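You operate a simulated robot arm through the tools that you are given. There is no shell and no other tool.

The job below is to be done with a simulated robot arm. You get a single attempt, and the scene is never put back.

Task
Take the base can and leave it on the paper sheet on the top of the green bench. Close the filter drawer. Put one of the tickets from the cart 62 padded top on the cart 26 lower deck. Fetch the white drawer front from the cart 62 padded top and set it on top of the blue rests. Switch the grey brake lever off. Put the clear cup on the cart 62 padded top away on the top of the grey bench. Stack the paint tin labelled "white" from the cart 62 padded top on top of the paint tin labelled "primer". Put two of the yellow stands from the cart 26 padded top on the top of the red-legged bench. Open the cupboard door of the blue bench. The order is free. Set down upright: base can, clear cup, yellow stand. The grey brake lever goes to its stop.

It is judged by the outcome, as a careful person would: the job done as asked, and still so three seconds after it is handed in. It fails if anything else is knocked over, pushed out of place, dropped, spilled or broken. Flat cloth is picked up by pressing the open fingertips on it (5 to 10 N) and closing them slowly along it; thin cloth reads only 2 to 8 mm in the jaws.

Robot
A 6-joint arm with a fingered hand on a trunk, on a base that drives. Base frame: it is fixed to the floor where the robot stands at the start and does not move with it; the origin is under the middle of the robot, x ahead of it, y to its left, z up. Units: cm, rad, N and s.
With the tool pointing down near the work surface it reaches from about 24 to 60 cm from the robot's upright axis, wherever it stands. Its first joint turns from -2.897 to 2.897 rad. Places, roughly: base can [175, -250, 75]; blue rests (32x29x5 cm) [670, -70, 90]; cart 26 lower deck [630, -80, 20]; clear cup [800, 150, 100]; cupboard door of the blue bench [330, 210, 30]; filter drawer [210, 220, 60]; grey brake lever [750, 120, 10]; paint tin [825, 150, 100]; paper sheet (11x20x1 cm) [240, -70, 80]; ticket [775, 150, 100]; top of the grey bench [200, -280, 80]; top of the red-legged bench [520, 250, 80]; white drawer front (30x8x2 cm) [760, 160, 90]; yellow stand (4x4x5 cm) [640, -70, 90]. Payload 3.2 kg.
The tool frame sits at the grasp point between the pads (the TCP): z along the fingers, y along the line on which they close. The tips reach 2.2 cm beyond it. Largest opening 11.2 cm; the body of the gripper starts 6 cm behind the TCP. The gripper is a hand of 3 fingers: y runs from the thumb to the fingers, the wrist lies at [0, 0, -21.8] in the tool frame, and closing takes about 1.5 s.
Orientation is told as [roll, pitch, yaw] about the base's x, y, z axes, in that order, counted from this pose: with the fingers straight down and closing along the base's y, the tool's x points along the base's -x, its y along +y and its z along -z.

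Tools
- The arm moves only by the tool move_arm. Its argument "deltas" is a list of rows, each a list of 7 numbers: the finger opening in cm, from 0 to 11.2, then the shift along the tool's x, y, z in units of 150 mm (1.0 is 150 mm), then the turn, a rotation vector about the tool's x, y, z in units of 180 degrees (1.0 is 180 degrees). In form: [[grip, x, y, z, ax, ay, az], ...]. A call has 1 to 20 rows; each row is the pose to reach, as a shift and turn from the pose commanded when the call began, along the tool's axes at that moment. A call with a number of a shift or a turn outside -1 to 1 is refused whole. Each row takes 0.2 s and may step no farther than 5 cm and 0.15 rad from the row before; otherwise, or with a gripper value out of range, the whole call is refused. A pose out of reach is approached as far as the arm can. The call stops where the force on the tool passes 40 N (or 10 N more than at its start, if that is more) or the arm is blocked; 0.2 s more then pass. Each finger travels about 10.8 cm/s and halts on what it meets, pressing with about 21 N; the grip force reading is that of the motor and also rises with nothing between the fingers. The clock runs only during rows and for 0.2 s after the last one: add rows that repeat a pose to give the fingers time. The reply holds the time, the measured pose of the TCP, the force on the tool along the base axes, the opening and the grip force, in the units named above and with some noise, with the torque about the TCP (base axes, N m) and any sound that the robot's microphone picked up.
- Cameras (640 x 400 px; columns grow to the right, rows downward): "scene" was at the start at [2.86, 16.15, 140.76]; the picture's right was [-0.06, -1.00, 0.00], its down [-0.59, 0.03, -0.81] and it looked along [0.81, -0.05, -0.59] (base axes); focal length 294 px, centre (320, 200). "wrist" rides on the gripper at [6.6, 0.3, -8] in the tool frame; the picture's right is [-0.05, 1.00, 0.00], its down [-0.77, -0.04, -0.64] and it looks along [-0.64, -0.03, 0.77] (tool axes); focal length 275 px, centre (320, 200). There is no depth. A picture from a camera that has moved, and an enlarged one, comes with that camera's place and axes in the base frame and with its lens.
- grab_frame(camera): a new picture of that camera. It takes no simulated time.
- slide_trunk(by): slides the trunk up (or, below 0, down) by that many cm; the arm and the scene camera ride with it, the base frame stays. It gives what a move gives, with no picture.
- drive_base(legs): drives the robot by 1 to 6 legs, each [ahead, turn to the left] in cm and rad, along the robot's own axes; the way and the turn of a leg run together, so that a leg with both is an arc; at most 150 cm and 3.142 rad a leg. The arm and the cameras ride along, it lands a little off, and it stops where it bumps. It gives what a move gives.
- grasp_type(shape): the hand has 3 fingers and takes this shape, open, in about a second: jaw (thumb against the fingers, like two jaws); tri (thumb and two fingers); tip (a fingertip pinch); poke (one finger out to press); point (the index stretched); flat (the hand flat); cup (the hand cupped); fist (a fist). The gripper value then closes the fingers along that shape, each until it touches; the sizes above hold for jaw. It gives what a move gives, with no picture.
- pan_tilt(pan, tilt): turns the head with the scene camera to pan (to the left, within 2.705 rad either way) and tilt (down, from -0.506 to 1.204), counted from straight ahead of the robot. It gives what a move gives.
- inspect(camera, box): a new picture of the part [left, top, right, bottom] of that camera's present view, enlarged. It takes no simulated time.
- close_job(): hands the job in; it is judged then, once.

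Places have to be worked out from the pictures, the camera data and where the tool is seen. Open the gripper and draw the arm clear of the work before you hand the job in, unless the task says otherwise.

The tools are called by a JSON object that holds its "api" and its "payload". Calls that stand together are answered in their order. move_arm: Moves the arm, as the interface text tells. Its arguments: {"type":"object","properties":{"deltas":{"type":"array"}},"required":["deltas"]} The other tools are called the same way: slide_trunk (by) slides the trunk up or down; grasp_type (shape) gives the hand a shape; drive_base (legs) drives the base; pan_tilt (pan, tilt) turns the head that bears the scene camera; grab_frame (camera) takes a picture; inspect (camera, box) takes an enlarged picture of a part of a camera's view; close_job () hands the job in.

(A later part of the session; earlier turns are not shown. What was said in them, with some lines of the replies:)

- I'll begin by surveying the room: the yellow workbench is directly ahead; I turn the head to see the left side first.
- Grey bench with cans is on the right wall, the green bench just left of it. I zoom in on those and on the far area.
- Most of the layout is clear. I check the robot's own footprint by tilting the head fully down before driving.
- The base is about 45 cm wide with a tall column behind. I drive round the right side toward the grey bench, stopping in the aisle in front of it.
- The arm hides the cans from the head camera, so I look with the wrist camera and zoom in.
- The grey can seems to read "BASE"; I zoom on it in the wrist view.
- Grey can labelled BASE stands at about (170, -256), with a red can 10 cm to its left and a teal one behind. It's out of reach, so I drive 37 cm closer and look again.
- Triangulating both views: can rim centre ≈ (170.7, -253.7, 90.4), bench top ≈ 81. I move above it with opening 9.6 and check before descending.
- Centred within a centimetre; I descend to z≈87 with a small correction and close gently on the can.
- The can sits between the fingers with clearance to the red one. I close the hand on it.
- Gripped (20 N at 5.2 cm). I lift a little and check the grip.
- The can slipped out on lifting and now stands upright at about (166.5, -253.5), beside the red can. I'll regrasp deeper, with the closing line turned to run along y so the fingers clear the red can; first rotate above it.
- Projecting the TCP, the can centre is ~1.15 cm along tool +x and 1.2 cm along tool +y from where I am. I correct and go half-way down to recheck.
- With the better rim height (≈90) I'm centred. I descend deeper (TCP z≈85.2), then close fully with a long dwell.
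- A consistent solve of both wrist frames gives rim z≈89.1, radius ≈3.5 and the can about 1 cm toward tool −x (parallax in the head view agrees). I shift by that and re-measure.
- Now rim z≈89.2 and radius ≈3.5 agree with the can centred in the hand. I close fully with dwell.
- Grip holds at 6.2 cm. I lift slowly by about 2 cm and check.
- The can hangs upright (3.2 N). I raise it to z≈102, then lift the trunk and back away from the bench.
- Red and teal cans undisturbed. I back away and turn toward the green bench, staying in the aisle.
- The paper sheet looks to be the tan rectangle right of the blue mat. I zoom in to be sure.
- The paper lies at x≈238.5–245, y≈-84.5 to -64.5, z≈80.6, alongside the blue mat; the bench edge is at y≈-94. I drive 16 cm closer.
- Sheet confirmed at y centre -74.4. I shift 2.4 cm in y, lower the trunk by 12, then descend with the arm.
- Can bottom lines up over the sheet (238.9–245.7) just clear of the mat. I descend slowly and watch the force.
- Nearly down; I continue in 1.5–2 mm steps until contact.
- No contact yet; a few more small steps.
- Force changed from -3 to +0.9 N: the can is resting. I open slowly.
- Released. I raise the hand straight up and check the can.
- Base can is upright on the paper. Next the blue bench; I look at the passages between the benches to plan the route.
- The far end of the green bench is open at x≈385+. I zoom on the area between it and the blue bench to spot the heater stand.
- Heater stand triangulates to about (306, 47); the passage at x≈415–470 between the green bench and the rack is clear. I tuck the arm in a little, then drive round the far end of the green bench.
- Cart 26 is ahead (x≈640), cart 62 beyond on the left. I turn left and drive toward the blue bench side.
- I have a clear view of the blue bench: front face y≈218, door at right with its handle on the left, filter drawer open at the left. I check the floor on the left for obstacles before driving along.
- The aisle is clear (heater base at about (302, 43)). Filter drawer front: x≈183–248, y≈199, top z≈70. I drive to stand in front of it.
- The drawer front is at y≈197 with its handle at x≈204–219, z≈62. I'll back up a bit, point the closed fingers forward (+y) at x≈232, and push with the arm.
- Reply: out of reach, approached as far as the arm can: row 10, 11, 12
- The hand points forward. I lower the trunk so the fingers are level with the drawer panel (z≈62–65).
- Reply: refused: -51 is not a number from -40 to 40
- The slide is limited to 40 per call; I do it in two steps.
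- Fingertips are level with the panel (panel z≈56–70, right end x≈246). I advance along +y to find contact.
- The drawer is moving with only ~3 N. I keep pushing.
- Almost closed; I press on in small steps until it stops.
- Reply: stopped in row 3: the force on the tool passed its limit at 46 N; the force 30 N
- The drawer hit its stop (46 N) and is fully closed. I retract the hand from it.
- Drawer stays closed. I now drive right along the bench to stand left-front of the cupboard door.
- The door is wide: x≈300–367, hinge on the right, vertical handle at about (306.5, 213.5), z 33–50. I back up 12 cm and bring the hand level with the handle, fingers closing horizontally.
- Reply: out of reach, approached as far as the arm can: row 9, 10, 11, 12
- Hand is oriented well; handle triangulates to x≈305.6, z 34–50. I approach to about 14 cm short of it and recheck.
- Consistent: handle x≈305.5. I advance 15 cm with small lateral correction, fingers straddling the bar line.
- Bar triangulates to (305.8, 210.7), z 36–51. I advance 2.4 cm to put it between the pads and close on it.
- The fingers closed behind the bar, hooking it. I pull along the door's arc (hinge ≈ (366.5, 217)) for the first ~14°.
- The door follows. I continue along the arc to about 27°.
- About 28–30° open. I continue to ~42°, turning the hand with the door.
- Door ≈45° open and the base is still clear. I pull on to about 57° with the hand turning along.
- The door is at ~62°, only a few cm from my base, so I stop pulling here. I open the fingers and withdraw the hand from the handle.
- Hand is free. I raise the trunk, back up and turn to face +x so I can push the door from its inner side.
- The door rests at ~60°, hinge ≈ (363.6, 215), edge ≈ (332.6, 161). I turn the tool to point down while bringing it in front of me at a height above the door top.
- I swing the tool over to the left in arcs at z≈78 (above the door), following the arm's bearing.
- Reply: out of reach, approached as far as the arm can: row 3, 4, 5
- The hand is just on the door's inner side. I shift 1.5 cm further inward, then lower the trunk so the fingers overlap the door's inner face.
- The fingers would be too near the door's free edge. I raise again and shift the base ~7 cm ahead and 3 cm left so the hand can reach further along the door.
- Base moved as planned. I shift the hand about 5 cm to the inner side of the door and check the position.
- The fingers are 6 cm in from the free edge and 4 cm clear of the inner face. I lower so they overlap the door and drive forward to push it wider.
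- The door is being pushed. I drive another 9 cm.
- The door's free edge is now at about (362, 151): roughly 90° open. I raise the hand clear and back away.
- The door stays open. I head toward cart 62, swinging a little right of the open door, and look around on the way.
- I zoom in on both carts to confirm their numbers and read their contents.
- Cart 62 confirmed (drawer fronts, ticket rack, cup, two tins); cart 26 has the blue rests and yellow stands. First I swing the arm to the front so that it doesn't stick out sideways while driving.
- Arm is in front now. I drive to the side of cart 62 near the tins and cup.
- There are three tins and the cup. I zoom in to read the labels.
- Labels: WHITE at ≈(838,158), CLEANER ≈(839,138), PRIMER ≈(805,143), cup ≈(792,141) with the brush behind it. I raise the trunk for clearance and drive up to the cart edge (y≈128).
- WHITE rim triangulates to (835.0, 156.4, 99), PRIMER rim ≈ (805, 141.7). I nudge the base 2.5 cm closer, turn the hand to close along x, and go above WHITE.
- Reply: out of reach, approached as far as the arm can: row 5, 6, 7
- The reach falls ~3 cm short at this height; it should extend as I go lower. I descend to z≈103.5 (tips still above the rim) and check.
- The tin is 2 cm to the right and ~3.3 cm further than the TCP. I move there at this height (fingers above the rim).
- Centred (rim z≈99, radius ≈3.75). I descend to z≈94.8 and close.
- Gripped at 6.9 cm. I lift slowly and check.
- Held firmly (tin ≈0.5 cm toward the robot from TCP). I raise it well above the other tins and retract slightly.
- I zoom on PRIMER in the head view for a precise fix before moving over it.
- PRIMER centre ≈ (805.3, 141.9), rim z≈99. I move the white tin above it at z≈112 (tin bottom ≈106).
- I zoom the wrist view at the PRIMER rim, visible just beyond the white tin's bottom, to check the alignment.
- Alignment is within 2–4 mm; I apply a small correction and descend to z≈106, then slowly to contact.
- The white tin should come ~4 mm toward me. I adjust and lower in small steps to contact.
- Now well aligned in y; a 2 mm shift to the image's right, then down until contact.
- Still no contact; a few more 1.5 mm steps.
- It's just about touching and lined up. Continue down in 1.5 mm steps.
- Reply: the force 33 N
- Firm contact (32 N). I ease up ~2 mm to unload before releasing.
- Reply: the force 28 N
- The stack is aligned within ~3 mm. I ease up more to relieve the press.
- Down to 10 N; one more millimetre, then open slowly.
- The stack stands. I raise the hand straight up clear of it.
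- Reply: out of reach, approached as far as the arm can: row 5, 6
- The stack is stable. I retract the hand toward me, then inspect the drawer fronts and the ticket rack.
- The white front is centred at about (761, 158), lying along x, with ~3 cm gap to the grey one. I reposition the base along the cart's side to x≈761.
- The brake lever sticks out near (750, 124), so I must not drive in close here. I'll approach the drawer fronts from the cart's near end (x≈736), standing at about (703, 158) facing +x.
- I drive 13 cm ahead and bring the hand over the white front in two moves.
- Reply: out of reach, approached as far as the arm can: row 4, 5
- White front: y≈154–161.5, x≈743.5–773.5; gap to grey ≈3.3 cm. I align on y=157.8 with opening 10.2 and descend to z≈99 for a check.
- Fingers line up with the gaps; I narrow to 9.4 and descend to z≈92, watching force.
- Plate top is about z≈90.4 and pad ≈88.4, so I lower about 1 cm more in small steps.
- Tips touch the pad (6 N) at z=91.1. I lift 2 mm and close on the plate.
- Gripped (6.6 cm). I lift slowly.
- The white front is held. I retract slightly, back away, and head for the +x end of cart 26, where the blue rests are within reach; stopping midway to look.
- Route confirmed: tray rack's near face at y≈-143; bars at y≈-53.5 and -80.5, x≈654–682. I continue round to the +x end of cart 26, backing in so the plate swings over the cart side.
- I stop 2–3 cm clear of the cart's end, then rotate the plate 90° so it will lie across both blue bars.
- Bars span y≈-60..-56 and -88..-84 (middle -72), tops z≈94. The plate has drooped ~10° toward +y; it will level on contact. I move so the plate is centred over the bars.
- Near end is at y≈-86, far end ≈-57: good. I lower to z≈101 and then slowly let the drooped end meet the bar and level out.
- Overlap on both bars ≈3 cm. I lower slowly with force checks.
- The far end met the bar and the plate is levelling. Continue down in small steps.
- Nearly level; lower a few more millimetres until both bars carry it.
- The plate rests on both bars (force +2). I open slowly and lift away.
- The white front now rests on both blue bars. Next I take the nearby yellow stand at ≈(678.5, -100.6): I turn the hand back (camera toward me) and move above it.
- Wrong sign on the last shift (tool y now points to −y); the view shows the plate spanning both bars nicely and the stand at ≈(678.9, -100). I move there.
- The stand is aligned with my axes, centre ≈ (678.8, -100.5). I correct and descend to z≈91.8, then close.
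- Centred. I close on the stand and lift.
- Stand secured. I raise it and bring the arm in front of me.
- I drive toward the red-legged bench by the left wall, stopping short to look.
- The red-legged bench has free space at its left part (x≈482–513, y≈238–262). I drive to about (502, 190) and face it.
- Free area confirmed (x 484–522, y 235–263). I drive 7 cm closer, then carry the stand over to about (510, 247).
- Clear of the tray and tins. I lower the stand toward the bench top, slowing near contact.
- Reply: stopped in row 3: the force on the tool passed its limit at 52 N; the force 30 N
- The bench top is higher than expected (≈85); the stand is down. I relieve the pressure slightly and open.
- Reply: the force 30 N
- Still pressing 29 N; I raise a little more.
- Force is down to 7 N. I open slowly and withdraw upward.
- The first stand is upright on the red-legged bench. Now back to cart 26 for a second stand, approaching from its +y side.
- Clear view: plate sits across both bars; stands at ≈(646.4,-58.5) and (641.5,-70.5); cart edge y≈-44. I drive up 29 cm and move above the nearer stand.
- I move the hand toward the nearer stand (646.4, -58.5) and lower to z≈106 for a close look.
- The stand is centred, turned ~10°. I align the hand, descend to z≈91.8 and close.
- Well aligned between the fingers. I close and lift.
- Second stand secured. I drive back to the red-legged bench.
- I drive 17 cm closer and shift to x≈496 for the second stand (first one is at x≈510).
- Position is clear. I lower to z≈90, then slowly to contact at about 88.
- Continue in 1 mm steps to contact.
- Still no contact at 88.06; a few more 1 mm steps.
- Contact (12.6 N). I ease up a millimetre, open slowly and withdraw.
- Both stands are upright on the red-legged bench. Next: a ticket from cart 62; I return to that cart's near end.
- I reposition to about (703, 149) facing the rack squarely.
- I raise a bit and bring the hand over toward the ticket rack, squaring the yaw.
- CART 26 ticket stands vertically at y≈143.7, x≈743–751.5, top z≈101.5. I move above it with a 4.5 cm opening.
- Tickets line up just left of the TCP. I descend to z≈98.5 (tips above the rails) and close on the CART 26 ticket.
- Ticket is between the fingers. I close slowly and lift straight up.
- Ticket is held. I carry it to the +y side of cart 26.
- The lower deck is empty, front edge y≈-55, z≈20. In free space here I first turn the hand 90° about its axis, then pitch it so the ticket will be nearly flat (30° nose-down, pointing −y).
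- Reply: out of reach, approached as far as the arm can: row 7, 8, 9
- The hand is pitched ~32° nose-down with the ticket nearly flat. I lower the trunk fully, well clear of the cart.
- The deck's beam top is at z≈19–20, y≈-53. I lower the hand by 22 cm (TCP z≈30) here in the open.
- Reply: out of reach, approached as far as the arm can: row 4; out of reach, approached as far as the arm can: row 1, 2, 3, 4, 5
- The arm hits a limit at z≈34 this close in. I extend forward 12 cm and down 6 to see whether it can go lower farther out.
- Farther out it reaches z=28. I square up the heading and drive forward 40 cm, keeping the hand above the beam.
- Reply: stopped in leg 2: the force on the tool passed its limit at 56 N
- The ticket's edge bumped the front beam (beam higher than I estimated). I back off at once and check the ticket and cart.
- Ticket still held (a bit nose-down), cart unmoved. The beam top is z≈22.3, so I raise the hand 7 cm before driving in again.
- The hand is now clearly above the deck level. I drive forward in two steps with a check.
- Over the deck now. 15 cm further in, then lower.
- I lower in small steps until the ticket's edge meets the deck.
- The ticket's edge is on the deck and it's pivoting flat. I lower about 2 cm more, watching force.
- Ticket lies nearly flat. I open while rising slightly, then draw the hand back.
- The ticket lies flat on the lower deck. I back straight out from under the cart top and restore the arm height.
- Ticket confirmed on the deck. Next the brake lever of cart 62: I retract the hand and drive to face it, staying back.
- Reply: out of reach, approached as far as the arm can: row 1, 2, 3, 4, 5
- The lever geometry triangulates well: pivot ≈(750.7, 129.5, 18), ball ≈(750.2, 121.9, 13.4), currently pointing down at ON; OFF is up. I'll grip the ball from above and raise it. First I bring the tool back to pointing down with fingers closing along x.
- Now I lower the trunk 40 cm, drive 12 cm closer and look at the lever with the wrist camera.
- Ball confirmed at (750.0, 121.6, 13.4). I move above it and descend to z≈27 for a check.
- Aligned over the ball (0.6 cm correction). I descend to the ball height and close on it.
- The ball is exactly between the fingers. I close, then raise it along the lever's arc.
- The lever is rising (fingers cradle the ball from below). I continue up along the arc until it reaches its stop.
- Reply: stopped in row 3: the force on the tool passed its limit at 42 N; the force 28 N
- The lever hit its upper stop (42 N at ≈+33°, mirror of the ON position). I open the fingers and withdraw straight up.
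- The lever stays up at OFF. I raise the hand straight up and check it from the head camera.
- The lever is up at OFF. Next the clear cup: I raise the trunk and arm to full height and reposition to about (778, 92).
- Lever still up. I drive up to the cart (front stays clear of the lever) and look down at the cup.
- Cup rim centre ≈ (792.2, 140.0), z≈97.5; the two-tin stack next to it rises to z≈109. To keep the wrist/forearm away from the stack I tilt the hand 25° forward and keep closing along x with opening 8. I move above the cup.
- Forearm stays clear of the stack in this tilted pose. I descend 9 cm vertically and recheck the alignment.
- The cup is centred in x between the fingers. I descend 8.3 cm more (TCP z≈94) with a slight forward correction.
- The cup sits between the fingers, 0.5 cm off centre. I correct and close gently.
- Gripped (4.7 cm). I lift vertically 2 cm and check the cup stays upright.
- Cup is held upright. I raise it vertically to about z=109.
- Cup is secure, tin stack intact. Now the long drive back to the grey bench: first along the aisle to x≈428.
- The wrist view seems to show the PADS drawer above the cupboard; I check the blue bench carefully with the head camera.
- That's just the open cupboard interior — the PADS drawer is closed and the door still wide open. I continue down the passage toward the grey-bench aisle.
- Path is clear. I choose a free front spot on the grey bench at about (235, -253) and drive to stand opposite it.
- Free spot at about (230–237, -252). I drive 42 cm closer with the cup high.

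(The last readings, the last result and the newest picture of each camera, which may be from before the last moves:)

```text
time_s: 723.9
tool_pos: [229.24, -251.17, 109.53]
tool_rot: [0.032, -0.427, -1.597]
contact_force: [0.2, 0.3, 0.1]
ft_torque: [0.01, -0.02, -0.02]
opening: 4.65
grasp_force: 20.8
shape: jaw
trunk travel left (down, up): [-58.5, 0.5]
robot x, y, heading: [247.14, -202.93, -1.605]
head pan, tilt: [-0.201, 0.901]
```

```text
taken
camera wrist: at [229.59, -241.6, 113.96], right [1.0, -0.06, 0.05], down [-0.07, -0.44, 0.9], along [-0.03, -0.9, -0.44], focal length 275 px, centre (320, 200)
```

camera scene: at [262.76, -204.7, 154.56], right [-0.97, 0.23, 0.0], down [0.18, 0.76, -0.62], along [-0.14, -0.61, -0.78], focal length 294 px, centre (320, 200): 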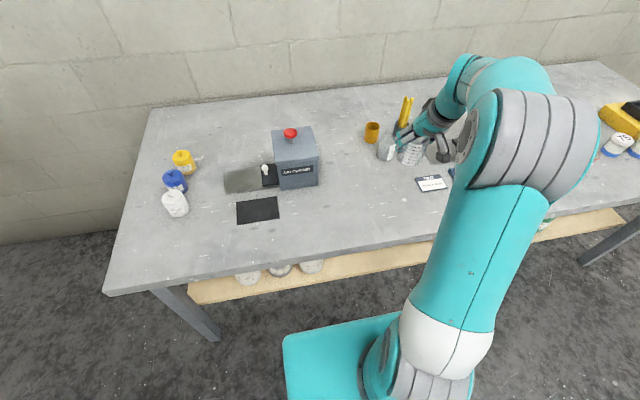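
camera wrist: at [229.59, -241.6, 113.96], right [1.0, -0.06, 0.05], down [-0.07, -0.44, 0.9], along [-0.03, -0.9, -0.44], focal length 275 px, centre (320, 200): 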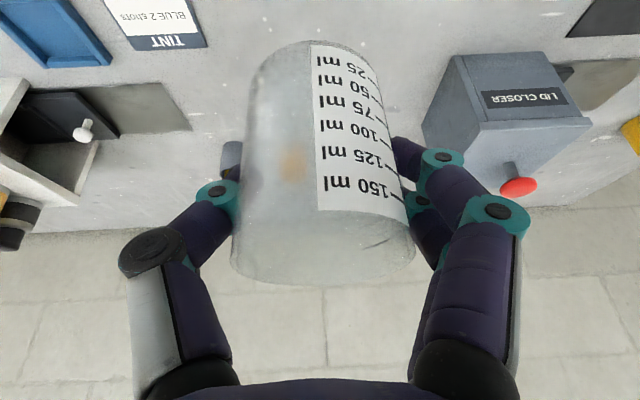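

The landing spot is clear. I lower the trunk 17 cm, then continue slowly with the arm.

{"api": "slide_trunk", "payload": {"by": -17}}

{"api": "move_arm", "payload": {"deltas": [[0, 0.027, -0.003, 0.06, 0, 0, 0], [0, 0.055, -0.006, 0.122, 0, 0, 0], [0, 0.08, -0.009, 0.18, 0, 0, 0], [0, 0.1, -0.011, 0.22, 0, 0, 0], [0, 0.1, -0.011, 0.22, 0, 0, 0]]}}

{"api": "inspect", "payload": {"camera": "scene", "box": [340, 100, 500, 260]}}

{"api": "grab_frame", "payload": {"camera": "wrist"}}

```text
time_s: 725.8
tool_pos: [229.19, -251.08, 92.4]
tool_rot: [0.032, -0.426, -1.596]
contact_force: [-0.4, 0.1, -0.6]
ft_torque: [-0.02, 0.0, -0.01]
opening: 4.62
grasp_force: 21.6
shape: jaw
trunk travel left (down, up): [-41.5, 17.5]
robot x, y, heading: [247.91, -203.06, -1.601]
head pan, tilt: [-0.201, 0.901]
```

```text
time_s: 727.0
tool_pos: [229.28, -251.06, 88.86]
tool_rot: [0.034, -0.426, -1.6]
contact_force: [-1.1, 0.4, 0.0]
ft_torque: [-0.02, -0.02, 0.02]
opening: 4.6
grasp_force: 21.2
shape: jaw
trunk travel left (down, up): [-41.5, 17.5]
robot x, y, heading: [247.5, -202.71, -1.605]
head pan, tilt: [-0.201, 0.901]
```

```text
2.50 times, centred on (420, 180) of scene
camera zoom: at [262.76, -204.7, 137.56], right [-0.97, 0.23, 0.0], down [0.18, 0.76, -0.62], along [-0.14, -0.6, -0.78], focal length 736 px, centre (70, 250)
```

zoom: 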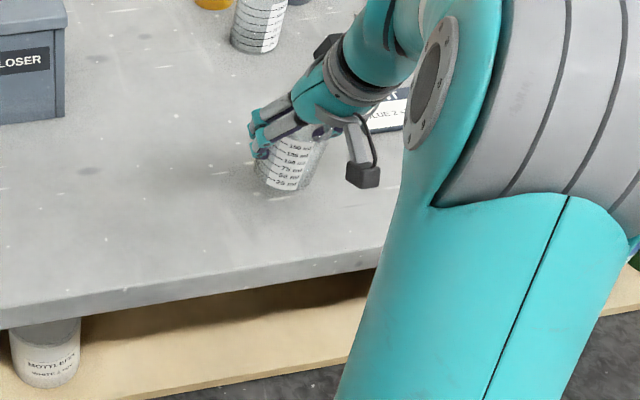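

```text
taken
camera wrist: at [229.58, -241.65, 93.32], right [1.0, -0.06, 0.05], down [-0.07, -0.44, 0.9], along [-0.03, -0.9, -0.44], focal length 275 px, centre (320, 200)
```

wrist: 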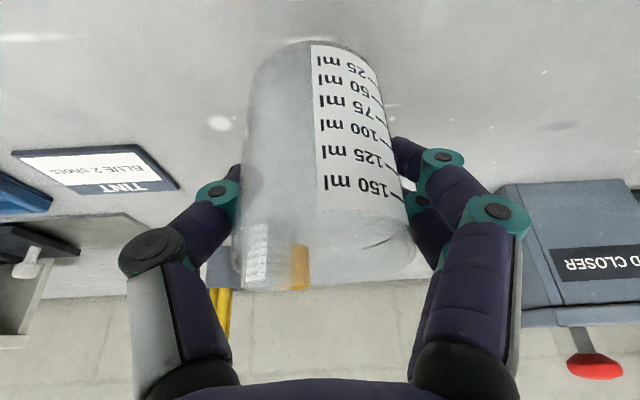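

Close to the surface; I continue in ~1.5 mm steps.

{"api": "move_arm", "payload": {"deltas": [[0, 0.007, 0, 0.015, 0, 0, 0], [0, 0.014, 0, 0.03, 0, 0, 0], [0, 0.02, 0, 0.045, 0, 0, 0], [0, 0.027, 0, 0.06, 0, 0, 0], [0, 0.034, 0, 0.075, 0, 0, 0], [0, 0.034, 0, 0.075, 0, 0, 0]]}}

```text
time_s: 728.4
tool_pos: [229.4, -251.06, 87.67]
tool_rot: [0.032, -0.426, -1.595]
contact_force: [0.4, -0.7, -0.4]
ft_torque: [0.02, -0.01, 0.01]
opening: 4.6
grasp_force: 21.0
shape: jaw
trunk travel left (down, up): [-41.5, 17.5]
robot x, y, heading: [247.41, -203.04, -1.604]
head pan, tilt: [-0.201, 0.901]
```

{"api": "move_arm", "payload": {"deltas": [[0, 0.005, 0, 0.011, 0, 0, 0], [0, 0.01, 0, 0.022, 0, 0, 0], [0, 0.015, 0, 0.033, 0, 0, 0], [0, 0.02, 0, 0.044, 0, 0, 0], [0, 0.025, 0, 0.055, 0, 0, 0], [0, 0.025, 0, 0.055, 0, 0, 0]]}}

{"api": "inspect", "payload": {"camera": "scene", "box": [380, 140, 460, 200]}}

```text
time_s: 729.8
tool_pos: [229.39, -251.05, 86.53]
tool_rot: [0.033, -0.424, -1.597]
contact_force: [0.8, 0.5, 0.2]
ft_torque: [-0.03, -0.02, 0.0]
opening: 4.63
grasp_force: 21.4
shape: jaw
trunk travel left (down, up): [-41.5, 17.5]
robot x, y, heading: [247.32, -202.72, -1.606]
head pan, tilt: [-0.201, 0.901]
```

```text
6.67 times, centred on (420, 170) of scene
camera zoom: at [262.76, -204.7, 137.56], right [-0.97, 0.23, 0.0], down [0.18, 0.76, -0.62], along [-0.14, -0.6, -0.78], focal length 1963 px, centre (-347, 400)
```

zoom: 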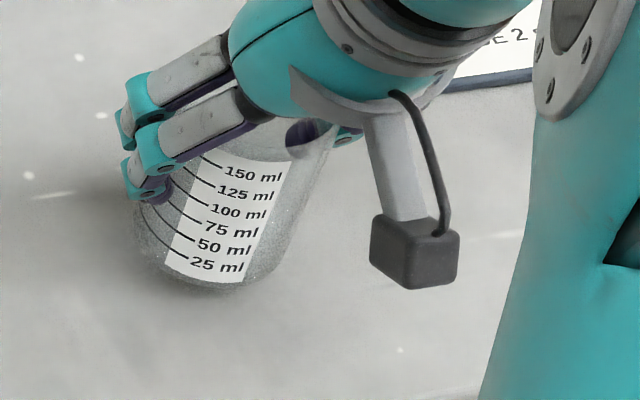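

Still a small gap; continue in 1 mm steps.

{"api": "move_arm", "payload": {"deltas": [[0, 0.003, 0, 0.006, 0, 0, 0], [0, 0.006, 0, 0.012, 0, 0, 0], [0, 0.009, 0, 0.019, 0, 0, 0], [0, 0.012, 0, 0.026, 0, 0, 0], [0, 0.015, 0, 0.033, 0, 0, 0], [0, 0.015, 0, 0.033, 0, 0, 0]]}}

```text
time_s: 731.2
tool_pos: [229.3, -251.11, 86.12]
tool_rot: [0.034, -0.425, -1.596]
contact_force: [0.3, 0.9, -0.2]
ft_torque: [0.0, -0.01, -0.03]
opening: 4.62
grasp_force: 20.4
shape: jaw
trunk travel left (down, up): [-41.5, 17.5]
robot x, y, heading: [247.93, -202.72, -1.603]
head pan, tilt: [-0.201, 0.901]
```

{"api": "move_arm", "payload": {"deltas": [[0, 0.003, 0, 0.006, 0, 0, 0], [0, 0.006, 0, 0.012, 0, 0, 0], [0, 0.009, 0, 0.019, 0, 0, 0], [0, 0.012, 0, 0.026, 0, 0, 0], [0, 0.015, 0, 0.033, 0, 0, 0], [0, 0.015, 0, 0.033, 0, 0, 0]]}}

{"api": "inspect", "payload": {"camera": "scene", "box": [380, 140, 460, 200]}}

```text
time_s: 732.6
tool_pos: [229.37, -251.15, 85.48]
tool_rot: [0.033, -0.427, -1.597]
contact_force: [-0.6, -0.5, -1.1]
ft_torque: [0.01, 0.03, -0.01]
opening: 4.63
grasp_force: 21.4
shape: jaw
trunk travel left (down, up): [-41.5, 17.5]
robot x, y, heading: [247.52, -202.85, -1.604]
head pan, tilt: [-0.201, 0.901]
```

```text
6.67 times, centred on (420, 170) of scene
camera zoom: at [262.76, -204.7, 137.56], right [-0.97, 0.23, 0.0], down [0.18, 0.76, -0.62], along [-0.14, -0.6, -0.78], focal length 1963 px, centre (-347, 400)
```

zoom: 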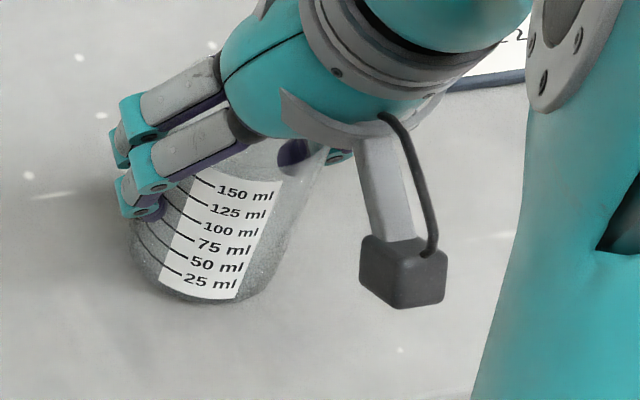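

Nearly touching; more 1 mm steps.

{"api": "move_arm", "payload": {"deltas": [[0, 0.002, 0, 0.005, 0, 0, 0], [0, 0.004, 0, 0.01, 0, 0, 0], [0, 0.006, 0, 0.015, 0, 0, 0], [0, 0.009, 0, 0.02, 0, 0, 0], [0, 0.009, 0, 0.02, 0, 0, 0]]}}

```text
time_s: 733.8
tool_pos: [229.4, -251.2, 85.25]
tool_rot: [0.031, -0.427, -1.597]
contact_force: [-0.7, -0.7, 2.2]
ft_torque: [0.02, 0.02, -0.01]
opening: 4.65
grasp_force: 20.9
shape: jaw
trunk travel left (down, up): [-41.5, 17.5]
robot x, y, heading: [247.45, -202.62, -1.604]
head pan, tilt: [-0.201, 0.901]
```

Light contact (+2 N). One more millimetre to confirm, then release.

{"api": "move_arm", "payload": {"deltas": [[0, 0.002, 0, 0.004, 0, 0, 0], [0, 0.003, 0, 0.006, 0, 0, 0], [0, 0.003, 0, 0.006, 0, 0, 0]]}}

```text
time_s: 734.6
tool_pos: [229.42, -251.16, 85.2]
tool_rot: [0.033, -0.428, -1.597]
contact_force: [-0.4, -1.7, 8.5]
ft_torque: [-0.02, 0.05, -0.01]
opening: 4.63
grasp_force: 21.0
shape: jaw
trunk travel left (down, up): [-41.5, 17.5]
robot x, y, heading: [247.53, -202.82, -1.599]
head pan, tilt: [-0.201, 0.901]
```

The cup stands on the bench (8.5 N). I ease off slightly, open slowly, and withdraw along the tool axis.

{"api": "move_arm", "payload": {"deltas": [[0, -0.002, 0, -0.004, 0, 0, 0], [4.7, -0.002, 0, -0.005, 0, 0, 0], [4.9, -0.002, 0, -0.005, 0, 0, 0], [5.2, -0.002, 0, -0.005, 0, 0, 0], [5.7, -0.002, 0, -0.005, 0, 0, 0], [6.4, -0.002, 0, -0.005, 0, 0, 0], [7.2, -0.002, 0, -0.005, 0, 0, 0], [8, -0.002, 0, -0.005, 0, 0, 0], [8, -0.002, 0, -0.005, 0, 0, 0]]}}

{"api": "grab_frame", "payload": {"camera": "wrist"}}

```text
time_s: 736.6
tool_pos: [229.34, -251.17, 85.4]
tool_rot: [0.035, -0.427, -1.598]
contact_force: [1.0, -0.2, 0.8]
ft_torque: [-0.01, 0.0, 0.0]
opening: 7.93
grasp_force: 0.1
shape: jaw
trunk travel left (down, up): [-41.5, 17.5]
robot x, y, heading: [247.73, -203.2, -1.6]
head pan, tilt: [-0.201, 0.901]
```

```text
taken
camera wrist: at [229.6, -241.62, 89.82], right [1.0, -0.06, 0.05], down [-0.07, -0.44, 0.9], along [-0.03, -0.9, -0.44], focal length 275 px, centre (320, 200)
```

wrist: 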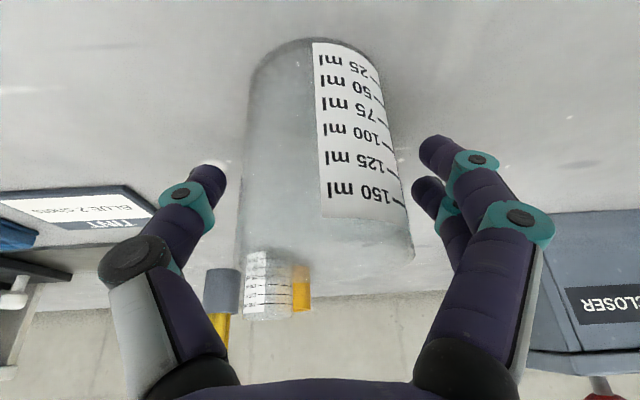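

Released and upright. I draw back along the tool axis and up.

{"api": "move_arm", "payload": {"deltas": [[8, 0, 0, -0.06, 0, 0, 0], [8, 0, 0, -0.18, 0, 0, 0], [8, 0, 0, -0.35, 0, 0, 0], [8, 0, 0, -0.55, 0, 0, 0], [8, 0, 0, -0.8, 0, 0, 0], [8, 0, 0, -0.95, 0, 0, 0], [8, 0, 0, -0.95, 0, 0, 0]]}}

{"api": "grab_frame", "payload": {"camera": "wrist"}}

{"api": "drive_base", "payload": {"legs": [[-35, 0]]}}

{"api": "pan_tilt", "payload": {"pan": -0.1, "tilt": 0.6}}

{"api": "grab_frame", "payload": {"camera": "scene"}}

```text
time_s: 738.2
tool_pos: [229.21, -245.16, 98.01]
tool_rot: [0.031, -0.425, -1.595]
contact_force: [0.4, -0.5, -0.7]
ft_torque: [-0.01, 0.0, 0.05]
opening: 7.98
grasp_force: 0.0
shape: jaw
trunk travel left (down, up): [-41.5, 17.5]
robot x, y, heading: [247.88, -202.69, -1.601]
head pan, tilt: [-0.201, 0.901]
```

```text
taken
camera wrist: at [229.53, -235.7, 102.56], right [1.0, -0.06, 0.05], down [-0.07, -0.44, 0.9], along [-0.03, -0.9, -0.44], focal length 275 px, centre (320, 200)
```

wrist: 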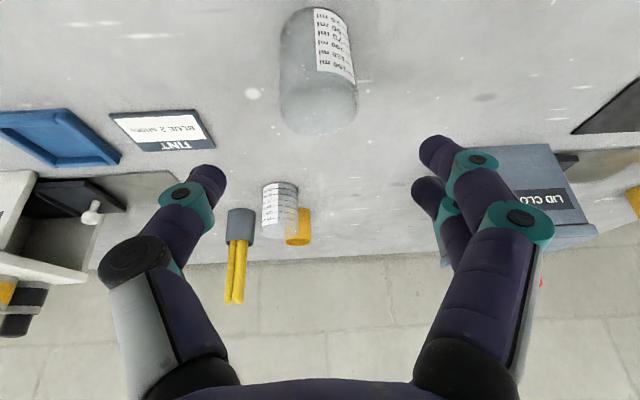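

```text
time_s: 740.5
tool_pos: [230.27, -208.98, 98.03]
tool_rot: [0.033, -0.427, -1.606]
contact_force: [-0.6, 0.1, 0.1]
ft_torque: [0.0, -0.03, 0.01]
opening: 7.95
grasp_force: 0.0
shape: jaw
trunk travel left (down, up): [-41.5, 17.5]
robot x, y, heading: [248.7, -166.9, -1.612]
head pan, tilt: [-0.201, 0.901]
```

```text
time_s: 741.3
tool_pos: [230.29, -209.0, 97.97]
tool_rot: [0.033, -0.425, -1.606]
contact_force: [-0.2, 0.8, -0.3]
ft_torque: [0.01, -0.01, -0.01]
opening: 7.98
grasp_force: 0.1
shape: jaw
trunk travel left (down, up): [-41.5, 17.5]
robot x, y, heading: [248.78, -166.98, -1.603]
head pan, tilt: [-0.099, 0.6]
```

```text
taken
camera scene: at [264.54, -170.1, 140.03], right [-0.99, 0.14, 0.0], down [0.08, 0.56, -0.82], along [-0.11, -0.82, -0.57], focal length 294 px, centre (320, 200)
```

scene: 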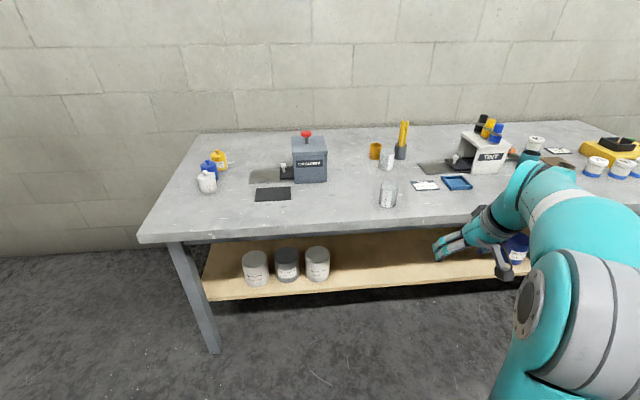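

The cup stands upright on the grey bench and the hand is open and clear. All parts of the job were checked as done (can on paper, drawer shut, ticket on deck, front on rests, lever up at its stop, tins stacked, two stands on the bench, cupboard open), so I hand it in.

{"api": "close_job", "payload": {}}

```text
The job is handed in.
```

I finished all nine parts of the job and handed it in. I don't have the judge's result.

| Task | Where it ended up |
|---|---|
| Base can | Upright on the paper sheet on the green bench |
| Filter drawer | Pushed fully in to its stop |
| Ticket | The "CART 26" ticket, lying flat on the cart 26 lower deck |
| White drawer front | Resting across both blue rests |
| Grey brake lever | Raised to its upper stop, on the side marked OFF |
| Clear cup | Upright near the front edge of the grey bench |
| "White" tin | Stacked on the "Primer" tin on cart 62 and still standing when I left that cart |
| Yellow stands | Two, upright on the red-legged bench |
| Cupboard door | Open to about 90° |

Three things did not go cleanly:

- **Base can:** it slipped out of the first grip and slid about 3 cm against the red hardener can. It stayed upright, and the red can did not look moved.
- **Ticket:** its edge bumped the front beam of cart 26 before I raised the hand and went in higher. The cart did not move and I kept hold of the ticket.
- **Primer label:** a teal can on the grey bench also reads "Mottlefix Primer". I used the "Mottlefix Primer" tin on cart 62, since it matches the white tin.
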